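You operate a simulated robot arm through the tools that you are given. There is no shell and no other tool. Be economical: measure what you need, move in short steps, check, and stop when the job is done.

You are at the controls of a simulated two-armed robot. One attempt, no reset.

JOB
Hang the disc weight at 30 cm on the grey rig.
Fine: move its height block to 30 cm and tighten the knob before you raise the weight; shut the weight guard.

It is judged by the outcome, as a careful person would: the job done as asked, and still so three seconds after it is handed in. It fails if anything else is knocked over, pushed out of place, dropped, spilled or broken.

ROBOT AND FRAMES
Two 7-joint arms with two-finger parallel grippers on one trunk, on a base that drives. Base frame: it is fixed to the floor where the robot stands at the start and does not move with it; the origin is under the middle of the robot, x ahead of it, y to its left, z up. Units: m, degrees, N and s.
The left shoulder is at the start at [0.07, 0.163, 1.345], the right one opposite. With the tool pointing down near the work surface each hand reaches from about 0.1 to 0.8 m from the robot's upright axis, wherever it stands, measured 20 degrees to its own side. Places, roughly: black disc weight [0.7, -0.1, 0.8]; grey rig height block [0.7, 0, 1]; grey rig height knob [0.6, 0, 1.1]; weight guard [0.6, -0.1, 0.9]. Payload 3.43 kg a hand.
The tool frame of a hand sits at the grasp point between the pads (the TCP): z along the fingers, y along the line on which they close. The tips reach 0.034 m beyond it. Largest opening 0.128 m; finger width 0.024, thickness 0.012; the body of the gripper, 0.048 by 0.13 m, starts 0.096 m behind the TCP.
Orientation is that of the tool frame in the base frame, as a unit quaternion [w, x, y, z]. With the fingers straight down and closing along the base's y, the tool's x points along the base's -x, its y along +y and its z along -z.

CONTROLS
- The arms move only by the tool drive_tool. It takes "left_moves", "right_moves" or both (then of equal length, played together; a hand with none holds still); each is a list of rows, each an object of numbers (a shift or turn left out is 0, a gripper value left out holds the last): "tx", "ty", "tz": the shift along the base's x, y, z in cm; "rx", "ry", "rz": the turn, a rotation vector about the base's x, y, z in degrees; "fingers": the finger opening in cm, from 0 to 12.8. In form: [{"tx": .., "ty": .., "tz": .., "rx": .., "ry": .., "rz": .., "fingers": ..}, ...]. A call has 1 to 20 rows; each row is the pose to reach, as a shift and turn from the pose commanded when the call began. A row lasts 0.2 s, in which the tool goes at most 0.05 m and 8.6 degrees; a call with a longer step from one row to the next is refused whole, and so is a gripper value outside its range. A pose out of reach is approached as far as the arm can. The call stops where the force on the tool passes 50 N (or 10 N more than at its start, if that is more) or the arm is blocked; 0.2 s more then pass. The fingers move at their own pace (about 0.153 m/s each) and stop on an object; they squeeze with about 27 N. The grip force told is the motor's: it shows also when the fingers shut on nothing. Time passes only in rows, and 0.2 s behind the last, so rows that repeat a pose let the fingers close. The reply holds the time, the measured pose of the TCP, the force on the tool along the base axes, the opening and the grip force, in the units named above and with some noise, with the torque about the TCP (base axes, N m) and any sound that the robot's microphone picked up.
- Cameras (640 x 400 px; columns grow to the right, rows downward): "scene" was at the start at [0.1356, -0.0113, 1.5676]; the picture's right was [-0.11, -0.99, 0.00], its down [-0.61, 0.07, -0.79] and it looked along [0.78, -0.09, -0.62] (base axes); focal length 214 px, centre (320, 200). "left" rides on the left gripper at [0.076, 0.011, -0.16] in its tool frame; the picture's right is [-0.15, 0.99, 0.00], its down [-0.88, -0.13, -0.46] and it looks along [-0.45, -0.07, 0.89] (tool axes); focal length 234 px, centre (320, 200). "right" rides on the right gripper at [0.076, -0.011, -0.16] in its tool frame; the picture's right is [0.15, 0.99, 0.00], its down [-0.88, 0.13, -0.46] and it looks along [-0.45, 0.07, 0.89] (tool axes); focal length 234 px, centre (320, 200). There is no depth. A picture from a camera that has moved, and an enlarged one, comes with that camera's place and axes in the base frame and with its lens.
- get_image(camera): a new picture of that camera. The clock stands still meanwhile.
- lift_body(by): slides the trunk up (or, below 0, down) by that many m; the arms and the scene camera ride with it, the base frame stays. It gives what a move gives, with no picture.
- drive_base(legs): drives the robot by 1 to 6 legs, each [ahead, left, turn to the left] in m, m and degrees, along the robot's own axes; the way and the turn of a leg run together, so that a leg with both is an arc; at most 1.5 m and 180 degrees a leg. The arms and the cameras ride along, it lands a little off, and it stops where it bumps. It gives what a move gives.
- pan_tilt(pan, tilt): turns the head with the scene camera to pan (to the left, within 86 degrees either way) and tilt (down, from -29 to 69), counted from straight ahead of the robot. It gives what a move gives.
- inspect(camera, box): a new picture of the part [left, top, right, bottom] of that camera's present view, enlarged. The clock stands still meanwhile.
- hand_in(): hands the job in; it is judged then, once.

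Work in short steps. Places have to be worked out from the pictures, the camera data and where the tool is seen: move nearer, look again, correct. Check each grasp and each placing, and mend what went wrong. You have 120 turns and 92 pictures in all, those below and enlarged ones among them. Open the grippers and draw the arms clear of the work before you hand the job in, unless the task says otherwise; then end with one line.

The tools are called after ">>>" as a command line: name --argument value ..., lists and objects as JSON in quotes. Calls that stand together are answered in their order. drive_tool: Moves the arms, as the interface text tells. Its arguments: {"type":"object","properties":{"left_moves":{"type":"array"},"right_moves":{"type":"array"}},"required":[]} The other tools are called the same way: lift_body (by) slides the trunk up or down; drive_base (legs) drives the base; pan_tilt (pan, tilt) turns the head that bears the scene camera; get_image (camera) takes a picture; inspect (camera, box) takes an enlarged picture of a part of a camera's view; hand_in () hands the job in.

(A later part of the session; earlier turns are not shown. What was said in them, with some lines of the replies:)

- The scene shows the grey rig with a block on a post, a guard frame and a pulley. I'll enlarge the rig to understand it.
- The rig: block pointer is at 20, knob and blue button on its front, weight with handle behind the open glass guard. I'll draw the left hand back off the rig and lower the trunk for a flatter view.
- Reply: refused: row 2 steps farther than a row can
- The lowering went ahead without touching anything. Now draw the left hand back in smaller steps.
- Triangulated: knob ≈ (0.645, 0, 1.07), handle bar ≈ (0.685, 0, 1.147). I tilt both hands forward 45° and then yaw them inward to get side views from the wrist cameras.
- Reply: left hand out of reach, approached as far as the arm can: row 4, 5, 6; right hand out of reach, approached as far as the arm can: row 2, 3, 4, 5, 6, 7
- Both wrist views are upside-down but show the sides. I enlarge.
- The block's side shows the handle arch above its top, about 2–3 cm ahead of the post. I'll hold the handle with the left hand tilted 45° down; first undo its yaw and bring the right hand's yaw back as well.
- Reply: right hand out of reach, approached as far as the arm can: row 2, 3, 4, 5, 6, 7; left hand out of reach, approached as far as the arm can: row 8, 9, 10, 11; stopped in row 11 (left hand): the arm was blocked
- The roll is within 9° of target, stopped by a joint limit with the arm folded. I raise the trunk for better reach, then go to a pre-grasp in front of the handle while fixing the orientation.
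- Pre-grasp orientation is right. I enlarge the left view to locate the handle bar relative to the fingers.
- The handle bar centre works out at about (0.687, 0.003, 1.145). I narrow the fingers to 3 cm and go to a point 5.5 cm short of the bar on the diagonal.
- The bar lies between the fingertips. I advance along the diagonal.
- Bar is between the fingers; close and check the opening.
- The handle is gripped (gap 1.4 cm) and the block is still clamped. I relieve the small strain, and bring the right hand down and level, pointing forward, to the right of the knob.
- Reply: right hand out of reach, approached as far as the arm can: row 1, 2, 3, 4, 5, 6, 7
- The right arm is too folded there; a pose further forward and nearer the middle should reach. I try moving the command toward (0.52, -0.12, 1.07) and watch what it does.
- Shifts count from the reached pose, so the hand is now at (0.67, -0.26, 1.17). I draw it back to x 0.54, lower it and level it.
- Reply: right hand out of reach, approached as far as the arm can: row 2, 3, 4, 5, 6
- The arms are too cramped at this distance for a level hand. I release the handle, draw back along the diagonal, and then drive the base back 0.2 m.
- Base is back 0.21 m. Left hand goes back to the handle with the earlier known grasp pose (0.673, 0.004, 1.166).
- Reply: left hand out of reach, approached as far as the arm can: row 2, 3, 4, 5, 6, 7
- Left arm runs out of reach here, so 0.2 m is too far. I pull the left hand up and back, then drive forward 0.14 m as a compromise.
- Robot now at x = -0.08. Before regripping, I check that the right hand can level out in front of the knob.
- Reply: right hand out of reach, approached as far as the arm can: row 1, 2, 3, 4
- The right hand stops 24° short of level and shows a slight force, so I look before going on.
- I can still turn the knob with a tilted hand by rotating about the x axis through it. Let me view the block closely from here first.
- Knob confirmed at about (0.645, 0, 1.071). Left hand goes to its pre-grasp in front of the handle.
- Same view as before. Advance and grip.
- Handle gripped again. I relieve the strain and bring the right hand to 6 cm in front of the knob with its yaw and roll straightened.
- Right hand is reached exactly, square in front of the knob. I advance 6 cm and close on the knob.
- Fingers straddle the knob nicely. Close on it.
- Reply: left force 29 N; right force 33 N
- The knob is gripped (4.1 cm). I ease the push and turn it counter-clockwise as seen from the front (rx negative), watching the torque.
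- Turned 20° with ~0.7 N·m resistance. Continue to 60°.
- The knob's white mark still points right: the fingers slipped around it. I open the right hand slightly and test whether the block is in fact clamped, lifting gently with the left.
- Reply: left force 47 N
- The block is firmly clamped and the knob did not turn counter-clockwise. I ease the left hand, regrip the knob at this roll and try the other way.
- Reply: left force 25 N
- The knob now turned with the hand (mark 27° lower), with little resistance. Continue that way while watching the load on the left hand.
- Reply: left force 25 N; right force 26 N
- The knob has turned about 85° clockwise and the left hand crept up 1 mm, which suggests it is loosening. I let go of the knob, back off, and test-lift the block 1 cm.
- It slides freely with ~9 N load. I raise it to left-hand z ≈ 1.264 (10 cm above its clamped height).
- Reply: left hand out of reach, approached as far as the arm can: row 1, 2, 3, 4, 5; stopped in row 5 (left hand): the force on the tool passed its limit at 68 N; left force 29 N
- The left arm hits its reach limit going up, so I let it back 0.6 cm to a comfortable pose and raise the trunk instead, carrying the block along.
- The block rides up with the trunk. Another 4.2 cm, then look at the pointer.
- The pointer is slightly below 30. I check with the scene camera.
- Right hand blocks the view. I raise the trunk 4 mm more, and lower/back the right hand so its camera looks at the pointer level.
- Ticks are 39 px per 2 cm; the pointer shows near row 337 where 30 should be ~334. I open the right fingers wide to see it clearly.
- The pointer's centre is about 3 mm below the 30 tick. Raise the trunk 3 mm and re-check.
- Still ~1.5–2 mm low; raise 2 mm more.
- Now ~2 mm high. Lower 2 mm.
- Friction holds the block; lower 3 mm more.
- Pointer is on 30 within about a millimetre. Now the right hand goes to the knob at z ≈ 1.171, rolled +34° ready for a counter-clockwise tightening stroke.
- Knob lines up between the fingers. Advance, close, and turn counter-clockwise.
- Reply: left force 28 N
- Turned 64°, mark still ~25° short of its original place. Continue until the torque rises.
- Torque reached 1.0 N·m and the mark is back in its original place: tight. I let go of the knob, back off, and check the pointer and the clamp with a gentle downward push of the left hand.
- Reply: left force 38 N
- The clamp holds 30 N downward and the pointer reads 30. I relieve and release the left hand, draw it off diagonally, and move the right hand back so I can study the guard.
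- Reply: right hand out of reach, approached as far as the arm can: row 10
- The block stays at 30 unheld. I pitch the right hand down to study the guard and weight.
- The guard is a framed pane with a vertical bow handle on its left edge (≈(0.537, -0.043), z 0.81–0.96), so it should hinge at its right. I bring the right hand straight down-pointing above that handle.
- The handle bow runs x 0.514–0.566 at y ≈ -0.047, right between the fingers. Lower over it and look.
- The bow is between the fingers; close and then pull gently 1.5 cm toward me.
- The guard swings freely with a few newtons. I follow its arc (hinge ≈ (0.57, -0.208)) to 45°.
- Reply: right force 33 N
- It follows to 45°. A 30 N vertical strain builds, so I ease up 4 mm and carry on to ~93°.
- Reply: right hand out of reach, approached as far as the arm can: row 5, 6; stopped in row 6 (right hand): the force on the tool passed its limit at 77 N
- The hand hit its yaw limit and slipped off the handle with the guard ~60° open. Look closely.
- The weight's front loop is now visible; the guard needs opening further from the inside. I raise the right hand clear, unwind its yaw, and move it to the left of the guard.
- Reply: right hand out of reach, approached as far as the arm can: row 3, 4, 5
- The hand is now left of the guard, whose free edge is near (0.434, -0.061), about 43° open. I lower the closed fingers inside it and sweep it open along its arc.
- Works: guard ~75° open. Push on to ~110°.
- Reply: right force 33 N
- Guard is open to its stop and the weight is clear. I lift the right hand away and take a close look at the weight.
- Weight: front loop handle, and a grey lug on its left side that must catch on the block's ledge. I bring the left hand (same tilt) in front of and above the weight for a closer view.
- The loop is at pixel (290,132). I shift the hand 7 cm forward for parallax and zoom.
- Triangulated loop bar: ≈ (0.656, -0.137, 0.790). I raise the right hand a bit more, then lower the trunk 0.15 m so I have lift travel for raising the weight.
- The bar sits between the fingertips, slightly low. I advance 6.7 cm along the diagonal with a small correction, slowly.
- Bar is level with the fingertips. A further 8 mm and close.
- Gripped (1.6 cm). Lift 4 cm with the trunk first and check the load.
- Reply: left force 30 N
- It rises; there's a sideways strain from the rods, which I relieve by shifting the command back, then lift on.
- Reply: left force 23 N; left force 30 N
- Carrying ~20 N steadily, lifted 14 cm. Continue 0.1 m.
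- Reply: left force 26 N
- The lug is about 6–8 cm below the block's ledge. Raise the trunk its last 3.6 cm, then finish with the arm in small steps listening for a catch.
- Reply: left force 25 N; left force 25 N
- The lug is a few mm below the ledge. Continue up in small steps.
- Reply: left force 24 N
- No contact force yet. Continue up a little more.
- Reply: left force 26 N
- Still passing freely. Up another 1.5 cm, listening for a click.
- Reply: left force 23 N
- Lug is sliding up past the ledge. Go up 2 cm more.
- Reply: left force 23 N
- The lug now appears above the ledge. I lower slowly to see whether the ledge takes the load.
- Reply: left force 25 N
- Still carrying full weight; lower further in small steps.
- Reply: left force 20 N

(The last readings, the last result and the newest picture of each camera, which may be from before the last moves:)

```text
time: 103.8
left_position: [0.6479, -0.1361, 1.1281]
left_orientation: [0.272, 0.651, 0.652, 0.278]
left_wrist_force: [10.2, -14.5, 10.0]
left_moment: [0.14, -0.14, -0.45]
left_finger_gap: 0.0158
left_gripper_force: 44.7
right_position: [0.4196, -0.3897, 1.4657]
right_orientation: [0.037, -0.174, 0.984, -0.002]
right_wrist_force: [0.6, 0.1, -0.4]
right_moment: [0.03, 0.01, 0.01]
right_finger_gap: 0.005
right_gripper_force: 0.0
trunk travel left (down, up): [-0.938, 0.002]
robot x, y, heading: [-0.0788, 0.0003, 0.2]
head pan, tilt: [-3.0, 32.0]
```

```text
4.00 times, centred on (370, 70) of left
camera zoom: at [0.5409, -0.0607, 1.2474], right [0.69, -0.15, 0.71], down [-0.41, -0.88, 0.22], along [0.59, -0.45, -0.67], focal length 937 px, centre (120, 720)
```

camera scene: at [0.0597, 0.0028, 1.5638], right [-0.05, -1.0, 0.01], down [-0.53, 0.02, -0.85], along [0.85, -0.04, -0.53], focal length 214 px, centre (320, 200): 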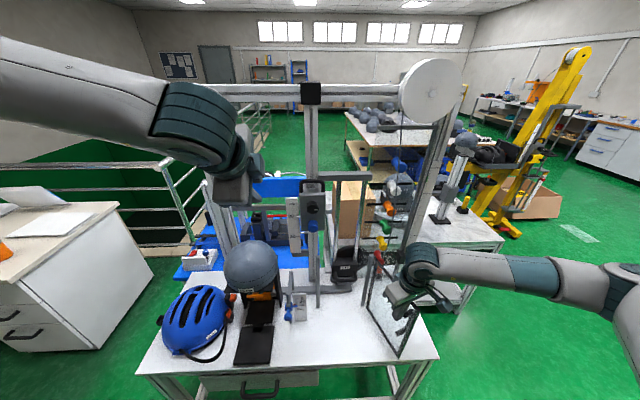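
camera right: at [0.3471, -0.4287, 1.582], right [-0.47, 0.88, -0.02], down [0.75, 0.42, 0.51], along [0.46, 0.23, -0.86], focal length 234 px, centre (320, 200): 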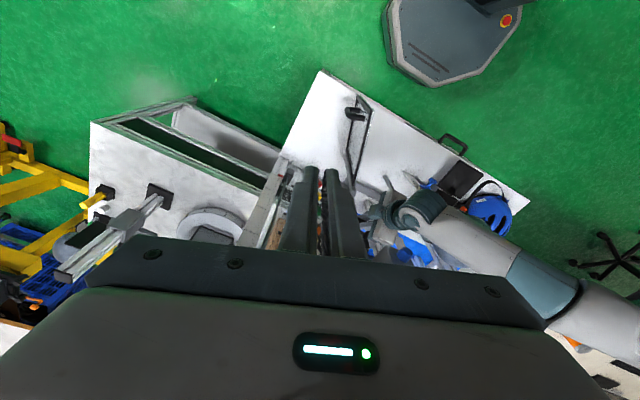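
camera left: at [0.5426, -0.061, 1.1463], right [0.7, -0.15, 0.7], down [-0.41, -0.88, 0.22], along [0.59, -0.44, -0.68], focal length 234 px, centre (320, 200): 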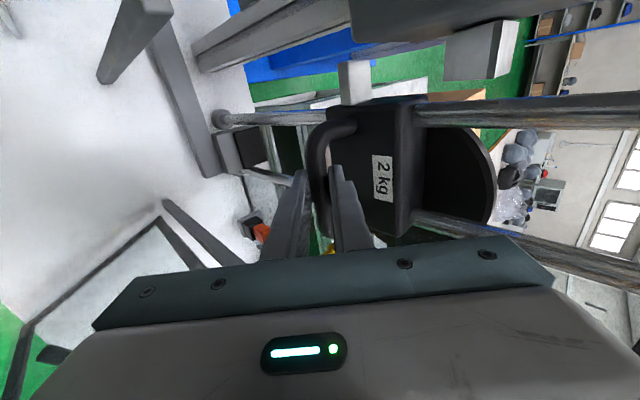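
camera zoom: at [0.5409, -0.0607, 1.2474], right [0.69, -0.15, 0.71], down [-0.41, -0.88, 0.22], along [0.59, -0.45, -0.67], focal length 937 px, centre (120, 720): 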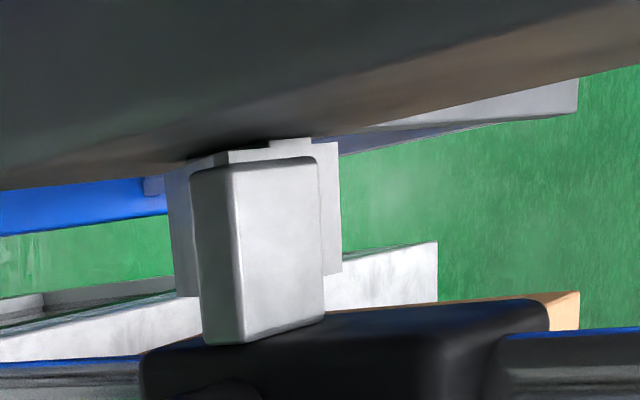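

The load went from -20 N to +10 N: the ledge carries the weight even while I press down. I press 4 mm more to prove it, then relieve to neutral.

>>> drive_tool --left_moves '[{"tz": -0.2}, {"tz": -0.4}, {"tz": -0.4}]'

>>> drive_tool --left_moves '[{"tz": 0.4}, {"tz": 0.6}, {"tz": 0.6, "tx": -0.1, "ty": 0.2}, {"tz": 0.6, "tx": -0.1, "ty": 0.2}]'

```text
time: 104.7
left_position: [0.6487, -0.1352, 1.1274]
left_orientation: [0.274, 0.65, 0.651, 0.28]
left_wrist_force: [16.8, -16.7, 40.2]
left_moment: [0.66, -0.49, 0.11]
left_finger_gap: 0.0158
left_gripper_force: 44.7
right_position: [0.4174, -0.3895, 1.4662]
right_orientation: [0.037, -0.174, 0.984, -0.002]
right_wrist_force: [-0.1, 0.3, -0.7]
right_moment: [-0.01, -0.01, 0.02]
right_finger_gap: 0.0049
right_gripper_force: 0.1
trunk travel left (down, up): [-0.938, 0.002]
robot x, y, heading: [-0.0769, 0.0036, 0.2]
head pan, tilt: [-3.0, 32.0]
```

```text
time: 105.7
left_position: [0.6472, -0.1357, 1.1284]
left_orientation: [0.271, 0.652, 0.652, 0.276]
left_wrist_force: [23.1, -21.6, 19.4]
left_moment: [0.42, -0.38, 0.03]
left_finger_gap: 0.0156
left_gripper_force: 45.3
right_position: [0.4214, -0.39, 1.4647]
right_orientation: [0.036, -0.174, 0.984, -0.001]
right_wrist_force: [0.0, 0.3, -0.1]
right_moment: [-0.02, 0.01, 0.02]
right_finger_gap: 0.0048
right_gripper_force: 0.0
trunk travel left (down, up): [-0.938, 0.002]
robot x, y, heading: [-0.0788, 0.0026, 0.2]
head pan, tilt: [-3.0, 32.0]
```

The ledge holds firmly. I relieve the side strain, then open the fingers to 3.4 cm and check the weight stays.

>>> drive_tool --left_moves '[{"tx": 0.3, "ty": -0.3, "tz": 0.2}, {"tx": 0.45, "ty": -0.5, "tz": 0.35}, {"tx": 0.45, "ty": -0.5, "tz": 0.35}]'

>>> drive_tool --left_moves '[{"fingers": 2.2}, {"fingers": 3.2}, {"fingers": 3.2}]'

>>> get_image --camera "left"

```text
time: 106.5
left_position: [0.6463, -0.1353, 1.1283]
left_orientation: [0.27, 0.651, 0.655, 0.273]
left_wrist_force: [3.5, -2.1, 2.6]
left_moment: [-0.1, -0.03, -0.87]
left_finger_gap: 0.0157
left_gripper_force: 44.5
right_position: [0.4199, -0.3873, 1.4673]
right_orientation: [0.036, -0.174, 0.984, -0.002]
right_wrist_force: [-0.2, 0.5, -0.3]
right_moment: [-0.02, 0.0, 0.0]
right_finger_gap: 0.005
right_gripper_force: 0.0
trunk travel left (down, up): [-0.938, 0.002]
robot x, y, heading: [-0.0779, -0.0006, 0.5]
head pan, tilt: [-3.0, 32.0]
```

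```text
time: 107.2
left_position: [0.6479, -0.1364, 1.1308]
left_orientation: [0.271, 0.652, 0.653, 0.275]
left_wrist_force: [-0.1, 0.6, 0.8]
left_moment: [0.0, 0.0, 0.0]
left_finger_gap: 0.0319
left_gripper_force: 0.1
right_position: [0.4206, -0.3883, 1.4668]
right_orientation: [0.036, -0.173, 0.984, -0.002]
right_wrist_force: [0.1, -0.7, 0.3]
right_moment: [0.01, 0.01, -0.01]
right_finger_gap: 0.0053
right_gripper_force: 0.0
trunk travel left (down, up): [-0.938, 0.002]
robot x, y, heading: [-0.0804, -0.0012, 0.1]
head pan, tilt: [-3.0, 32.0]
```

```text
6 pictures are left
camera left: at [0.5428, -0.0613, 1.2502], right [0.7, -0.15, 0.7], down [-0.41, -0.88, 0.22], along [0.59, -0.45, -0.67], focal length 234 px, centre (320, 200)
```

left: 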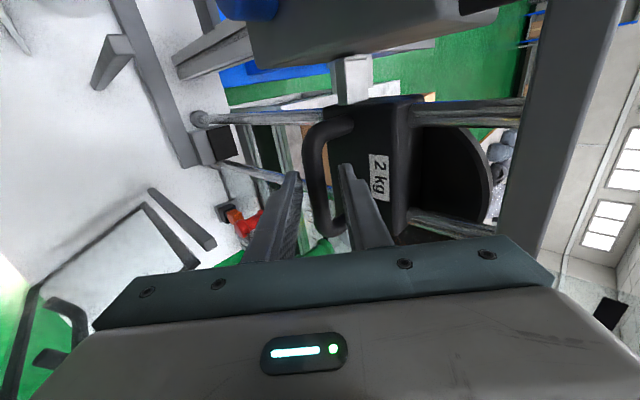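

The weight hangs on its own. I withdraw the left hand along the diagonal, then up and to the left.

>>> drive_tool --left_moves '[{"tx": -1, "tz": 1}, {"tx": -2, "tz": 2}, {"tx": -4, "tz": 3.5}, {"tx": -6.5, "tz": 5}, {"tx": -9.5, "tz": 6.5}, {"tx": -12.5, "ty": 1, "tz": 9}, {"tx": -15, "ty": 3, "tz": 12}, {"tx": -17, "ty": 6, "tz": 15}, {"tx": -17, "ty": 9, "tz": 18.5}, {"tx": -17, "ty": 12, "tz": 22}, {"tx": -17, "ty": 16, "tz": 24}, {"tx": -17, "ty": 20, "tz": 26}, {"tx": -17, "ty": 24, "tz": 28}]'

>>> lift_body --by -0.12

>>> get_image --camera "scene"

```text
time: 110.0
left_position: [0.4768, 0.1075, 1.4086]
left_orientation: [0.272, 0.652, 0.653, 0.274]
left_wrist_force: [0.6, 0.9, 0.1]
left_moment: [0.01, -0.02, -0.02]
left_finger_gap: 0.0322
left_gripper_force: 0.1
right_position: [0.4185, -0.3844, 1.4691]
right_orientation: [0.036, -0.173, 0.984, -0.003]
right_wrist_force: [0.8, 0.1, -0.5]
right_moment: [-0.02, 0.02, -0.02]
right_finger_gap: 0.005
right_gripper_force: 0.0
trunk travel left (down, up): [-0.938, 0.002]
robot x, y, heading: [-0.0767, -0.0003, 0.3]
head pan, tilt: [-3.0, 32.0]
```

```text
time: 111.5
left_position: [0.4795, 0.1025, 1.289]
left_orientation: [0.271, 0.651, 0.654, 0.275]
left_wrist_force: [0.5, -0.1, -0.4]
left_moment: [0.0, 0.02, -0.01]
left_finger_gap: 0.032
left_gripper_force: 0.0
right_position: [0.4208, -0.388, 1.347]
right_orientation: [0.037, -0.173, 0.984, -0.003]
right_wrist_force: [-0.4, 0.0, -0.3]
right_moment: [-0.01, -0.01, 0.02]
right_finger_gap: 0.0051
right_gripper_force: 0.1
trunk travel left (down, up): [-0.818, 0.122]
robot x, y, heading: [-0.0762, -0.0033, 0.3]
head pan, tilt: [-3.0, 32.0]
```

```text
5 pictures are left
camera scene: at [0.0607, -0.0066, 1.57], right [-0.05, -1.0, 0.0], down [-0.53, 0.03, -0.85], along [0.85, -0.04, -0.53], focal length 214 px, centre (320, 200)
```

scene: 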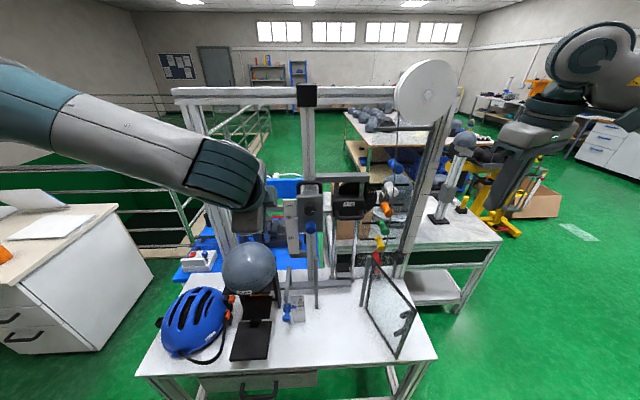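

Weight hangs at the block, guard open ~110° with its handle outward. I bring the right hand down on the guard's outer side, near the hinge side of its handle.

>>> drive_tool --right_moves '[{"tz": -4, "tx": 1.5, "ty": 1.5}, {"tz": -8, "tx": 3, "ty": 2.5}, {"tz": -12, "tx": 4.5, "ty": 3.5}, {"tz": -16, "tx": 5.5, "ty": 5}, {"tz": -20, "tx": 6.5, "ty": 6.5}, {"tz": -24, "tx": 6.7, "ty": 8}, {"tz": -28, "tx": 6.7, "ty": 8}, {"tz": -32, "tx": 6.7, "ty": 8}, {"tz": -36, "tx": 6.7, "ty": 8}, {"tz": -40, "tx": 6.7, "ty": 8}]'

>>> drive_tool --right_moves '[{"tx": -1, "ty": 2.2}, {"tx": -1.5, "ty": 4.2}, {"tx": -2, "ty": 6}, {"tx": -2.8, "ty": 8}, {"tx": -2.8, "ty": 10}, {"tx": -2.8, "ty": 11.9}, {"tx": -2.2, "ty": 13.8}, {"tx": -1.5, "ty": 15.5}, {"tx": -0.5, "ty": 17}]'

>>> get_image --camera "scene"

```text
time: 113.8
left_position: [0.4784, 0.1037, 1.2882]
left_orientation: [0.272, 0.652, 0.653, 0.274]
left_wrist_force: [0.0, -0.1, 0.7]
left_moment: [0.04, -0.01, 0.01]
left_finger_gap: 0.0319
left_gripper_force: 0.0
right_position: [0.4861, -0.3066, 0.9451]
right_orientation: [0.036, -0.174, 0.984, -0.003]
right_wrist_force: [-0.3, -0.1, -0.1]
right_moment: [-0.01, 0.01, -0.03]
right_finger_gap: 0.0049
right_gripper_force: 0.0
trunk travel left (down, up): [-0.818, 0.122]
robot x, y, heading: [-0.0805, -0.0014, 0.2]
head pan, tilt: [-3.0, 32.0]
```

```text
time: 115.8
left_position: [0.4787, 0.1057, 1.2874]
left_orientation: [0.27, 0.652, 0.654, 0.274]
left_wrist_force: [0.8, 0.2, 0.5]
left_moment: [-0.03, 0.02, -0.03]
left_finger_gap: 0.032
left_gripper_force: 0.1
right_position: [0.4829, -0.1367, 0.9463]
right_orientation: [0.036, -0.173, 0.984, -0.003]
right_wrist_force: [0.3, 0.4, -0.3]
right_moment: [-0.01, 0.01, 0.01]
right_finger_gap: 0.0053
right_gripper_force: 0.0
trunk travel left (down, up): [-0.818, 0.122]
robot x, y, heading: [-0.0803, -0.0009, 0.3]
head pan, tilt: [-3.0, 32.0]
```

```text
4 pictures are left
camera scene: at [0.0614, -0.0053, 1.5699], right [-0.05, -1.0, 0.0], down [-0.53, 0.03, -0.85], along [0.85, -0.04, -0.53], focal length 214 px, centre (320, 200)
```

scene: 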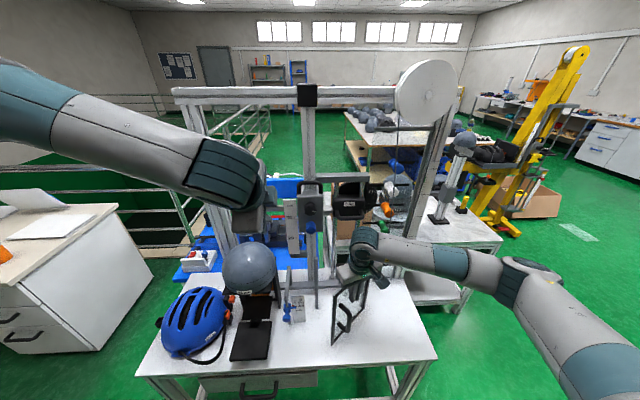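

Guard is swinging shut (~45°). Continue the arc to closed with a gentle final press.

>>> drive_tool --right_moves '[{"tx": 0.7, "ty": 0.7}, {"tx": 1.5, "ty": 1.4}, {"tx": 2.7, "ty": 2.3}, {"tx": 3.9, "ty": 3.0}, {"tx": 4.9, "ty": 3.4}, {"tx": 5.8, "ty": 3.7}, {"tx": 6.3, "ty": 3.8}, {"tx": 6.8, "ty": 3.9}, {"tx": 7.2, "ty": 3.9}]'

```text
time: 117.8
left_position: [0.4792, 0.105, 1.289]
left_orientation: [0.271, 0.652, 0.653, 0.275]
left_wrist_force: [0.2, -0.1, -0.4]
left_moment: [0.03, 0.0, -0.03]
left_finger_gap: 0.032
left_gripper_force: 0.3
right_position: [0.5536, -0.0987, 0.9477]
right_orientation: [0.035, -0.173, 0.984, -0.003]
right_wrist_force: [0.5, 0.6, -0.3]
right_moment: [0.0, 0.01, 0.02]
right_finger_gap: 0.0047
right_gripper_force: 0.0
trunk travel left (down, up): [-0.818, 0.122]
robot x, y, heading: [-0.0738, -0.0016, 0.3]
head pan, tilt: [-3.0, 32.0]
```

No stop felt yet; press on 1.2 cm in small steps.

>>> drive_tool --right_moves '[{"tx": 0.3}, {"tx": 0.6}, {"tx": 0.9}, {"tx": 1.2}, {"tx": 1.2}]'

```text
time: 119.0
left_position: [0.4742, 0.1035, 1.2908]
left_orientation: [0.273, 0.651, 0.653, 0.275]
left_wrist_force: [-0.1, 0.2, 0.2]
left_moment: [-0.01, 0.01, -0.03]
left_finger_gap: 0.0322
left_gripper_force: 0.1
right_position: [0.5607, -0.0999, 0.9472]
right_orientation: [0.034, -0.174, 0.984, -0.003]
right_wrist_force: [-33.8, -5.4, -6.7]
right_moment: [0.17, -0.26, -0.53]
right_finger_gap: 0.0013
right_gripper_force: 0.0
trunk travel left (down, up): [-0.818, 0.122]
robot x, y, heading: [-0.0745, 0.0015, 0.2]
head pan, tilt: [-3.0, 32.0]
```

A firm stop (34 N): the guard is shut. I back off straight, raise the hand and park it, then check.

>>> drive_tool --right_moves '[{"tx": -1}, {"tx": -3}, {"tx": -5}, {"tx": -7, "tz": 2}, {"tx": -9, "ty": -2, "tz": 5}, {"tx": -11, "ty": -5, "tz": 8}, {"tx": -13, "ty": -8, "tz": 11}, {"tx": -14, "ty": -11, "tz": 14}, {"tx": -14, "ty": -14, "tz": 17}, {"tx": -14, "ty": -17, "tz": 20}, {"tx": -14, "ty": -20, "tz": 23}]' --left_moves '[{}, {"tx": -1, "ty": 1}, {"tx": -2, "ty": 2}, {"tx": -3, "ty": 4}, {"tx": -4, "ty": 6}, {"tx": -5, "ty": 8}, {"tx": -6, "ty": 10}, {"tx": -7, "ty": 11}, {"tx": -8, "ty": 12}, {"tx": -8, "ty": 12}, {"tx": -8, "ty": 12, "fingers": 8}]'

>>> inspect --camera "scene" --box '[260, 150, 420, 320]'

```text
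time: 121.3
left_position: [0.4364, 0.2167, 1.3089]
left_orientation: [0.27, 0.651, 0.654, 0.275]
left_wrist_force: [0.3, 0.2, 0.6]
left_moment: [0.05, 0.01, 0.03]
left_finger_gap: 0.0798
left_gripper_force: 0.0
left hand out of reach, approached as far as the arm can: row 6, 7, 8, 9, 10, 11
right_position: [0.4261, -0.2975, 1.1782]
right_orientation: [0.036, -0.174, 0.984, -0.003]
right_wrist_force: [0.2, 0.1, 0.3]
right_moment: [0.01, 0.04, -0.03]
right_finger_gap: 0.0049
right_gripper_force: 0.0
trunk travel left (down, up): [-0.818, 0.122]
robot x, y, heading: [-0.0773, -0.0022, 0.1]
head pan, tilt: [-3.0, 32.0]
```

```text
2.35 times, centred on (340, 235) of scene
camera zoom: at [0.06, -0.0072, 1.57], right [-0.05, -1.0, 0.0], down [-0.53, 0.03, -0.85], along [0.85, -0.04, -0.53], focal length 505 px, centre (273, 118)
```

zoom: 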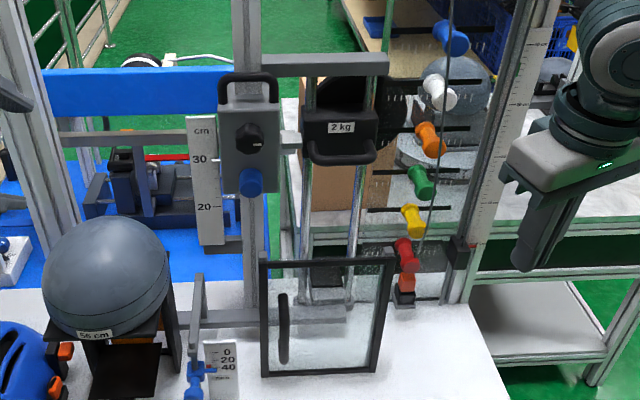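

Guard is shut, weight hangs. I open the right gripper and check the pointer once more.

>>> drive_tool --right_moves '[{"fingers": 6}, {"fingers": 8}, {"fingers": 8}]'

>>> inspect --camera "scene" --box '[325, 190, 385, 235]'

>>> inspect --camera "scene" --box '[330, 180, 400, 235]'

```text
time: 122.2
left_position: [0.4376, 0.2164, 1.308]
left_orientation: [0.27, 0.652, 0.653, 0.274]
left_wrist_force: [-0.4, 0.1, -0.5]
left_moment: [-0.01, 0.02, 0.0]
left_finger_gap: 0.08
left_gripper_force: 0.0
right_position: [0.4264, -0.2965, 1.1783]
right_orientation: [0.035, -0.173, 0.984, -0.003]
right_wrist_force: [0.4, 0.3, -0.2]
right_moment: [0.0, 0.01, 0.0]
right_finger_gap: 0.08
right_gripper_force: 0.1
trunk travel left (down, up): [-0.818, 0.122]
robot x, y, heading: [-0.0788, -0.0026, 0.2]
head pan, tilt: [-3.0, 32.0]
```

```text
8.89 times, centred on (355, 212) of scene
camera zoom: at [0.0611, -0.006, 1.5699], right [-0.05, -1.0, 0.0], down [-0.53, 0.03, -0.85], along [0.85, -0.04, -0.53], focal length 1906 px, centre (9, 89)
```

zoom: 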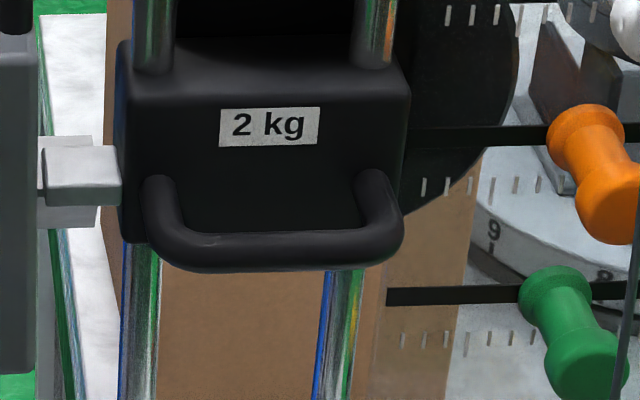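

```text
7.27 times, centred on (365, 208) of scene
camera zoom: at [0.0611, -0.006, 1.5699], right [-0.05, -1.0, 0.0], down [-0.53, 0.03, -0.85], along [0.85, -0.04, -0.53], focal length 1560 px, centre (-7, 146)
```

zoom: 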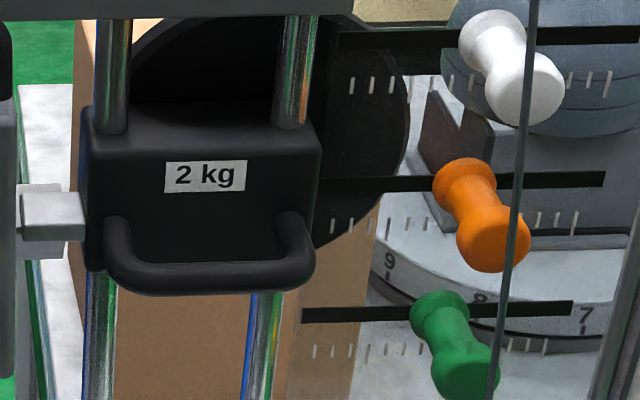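

The lug sits on the ledge and the weight is steady. The pointer was near 30 in the wide view, the guard is shut, and both hands are open and clear, so I hand in.

>>> hand_in

```text
The job is handed in.
```

The disc weight hangs on the grey rig with the height block at 30 cm (within about 1 mm by my last close look). I tightened the knob before raising the weight, the guard is shut, and both hands are open and clear.
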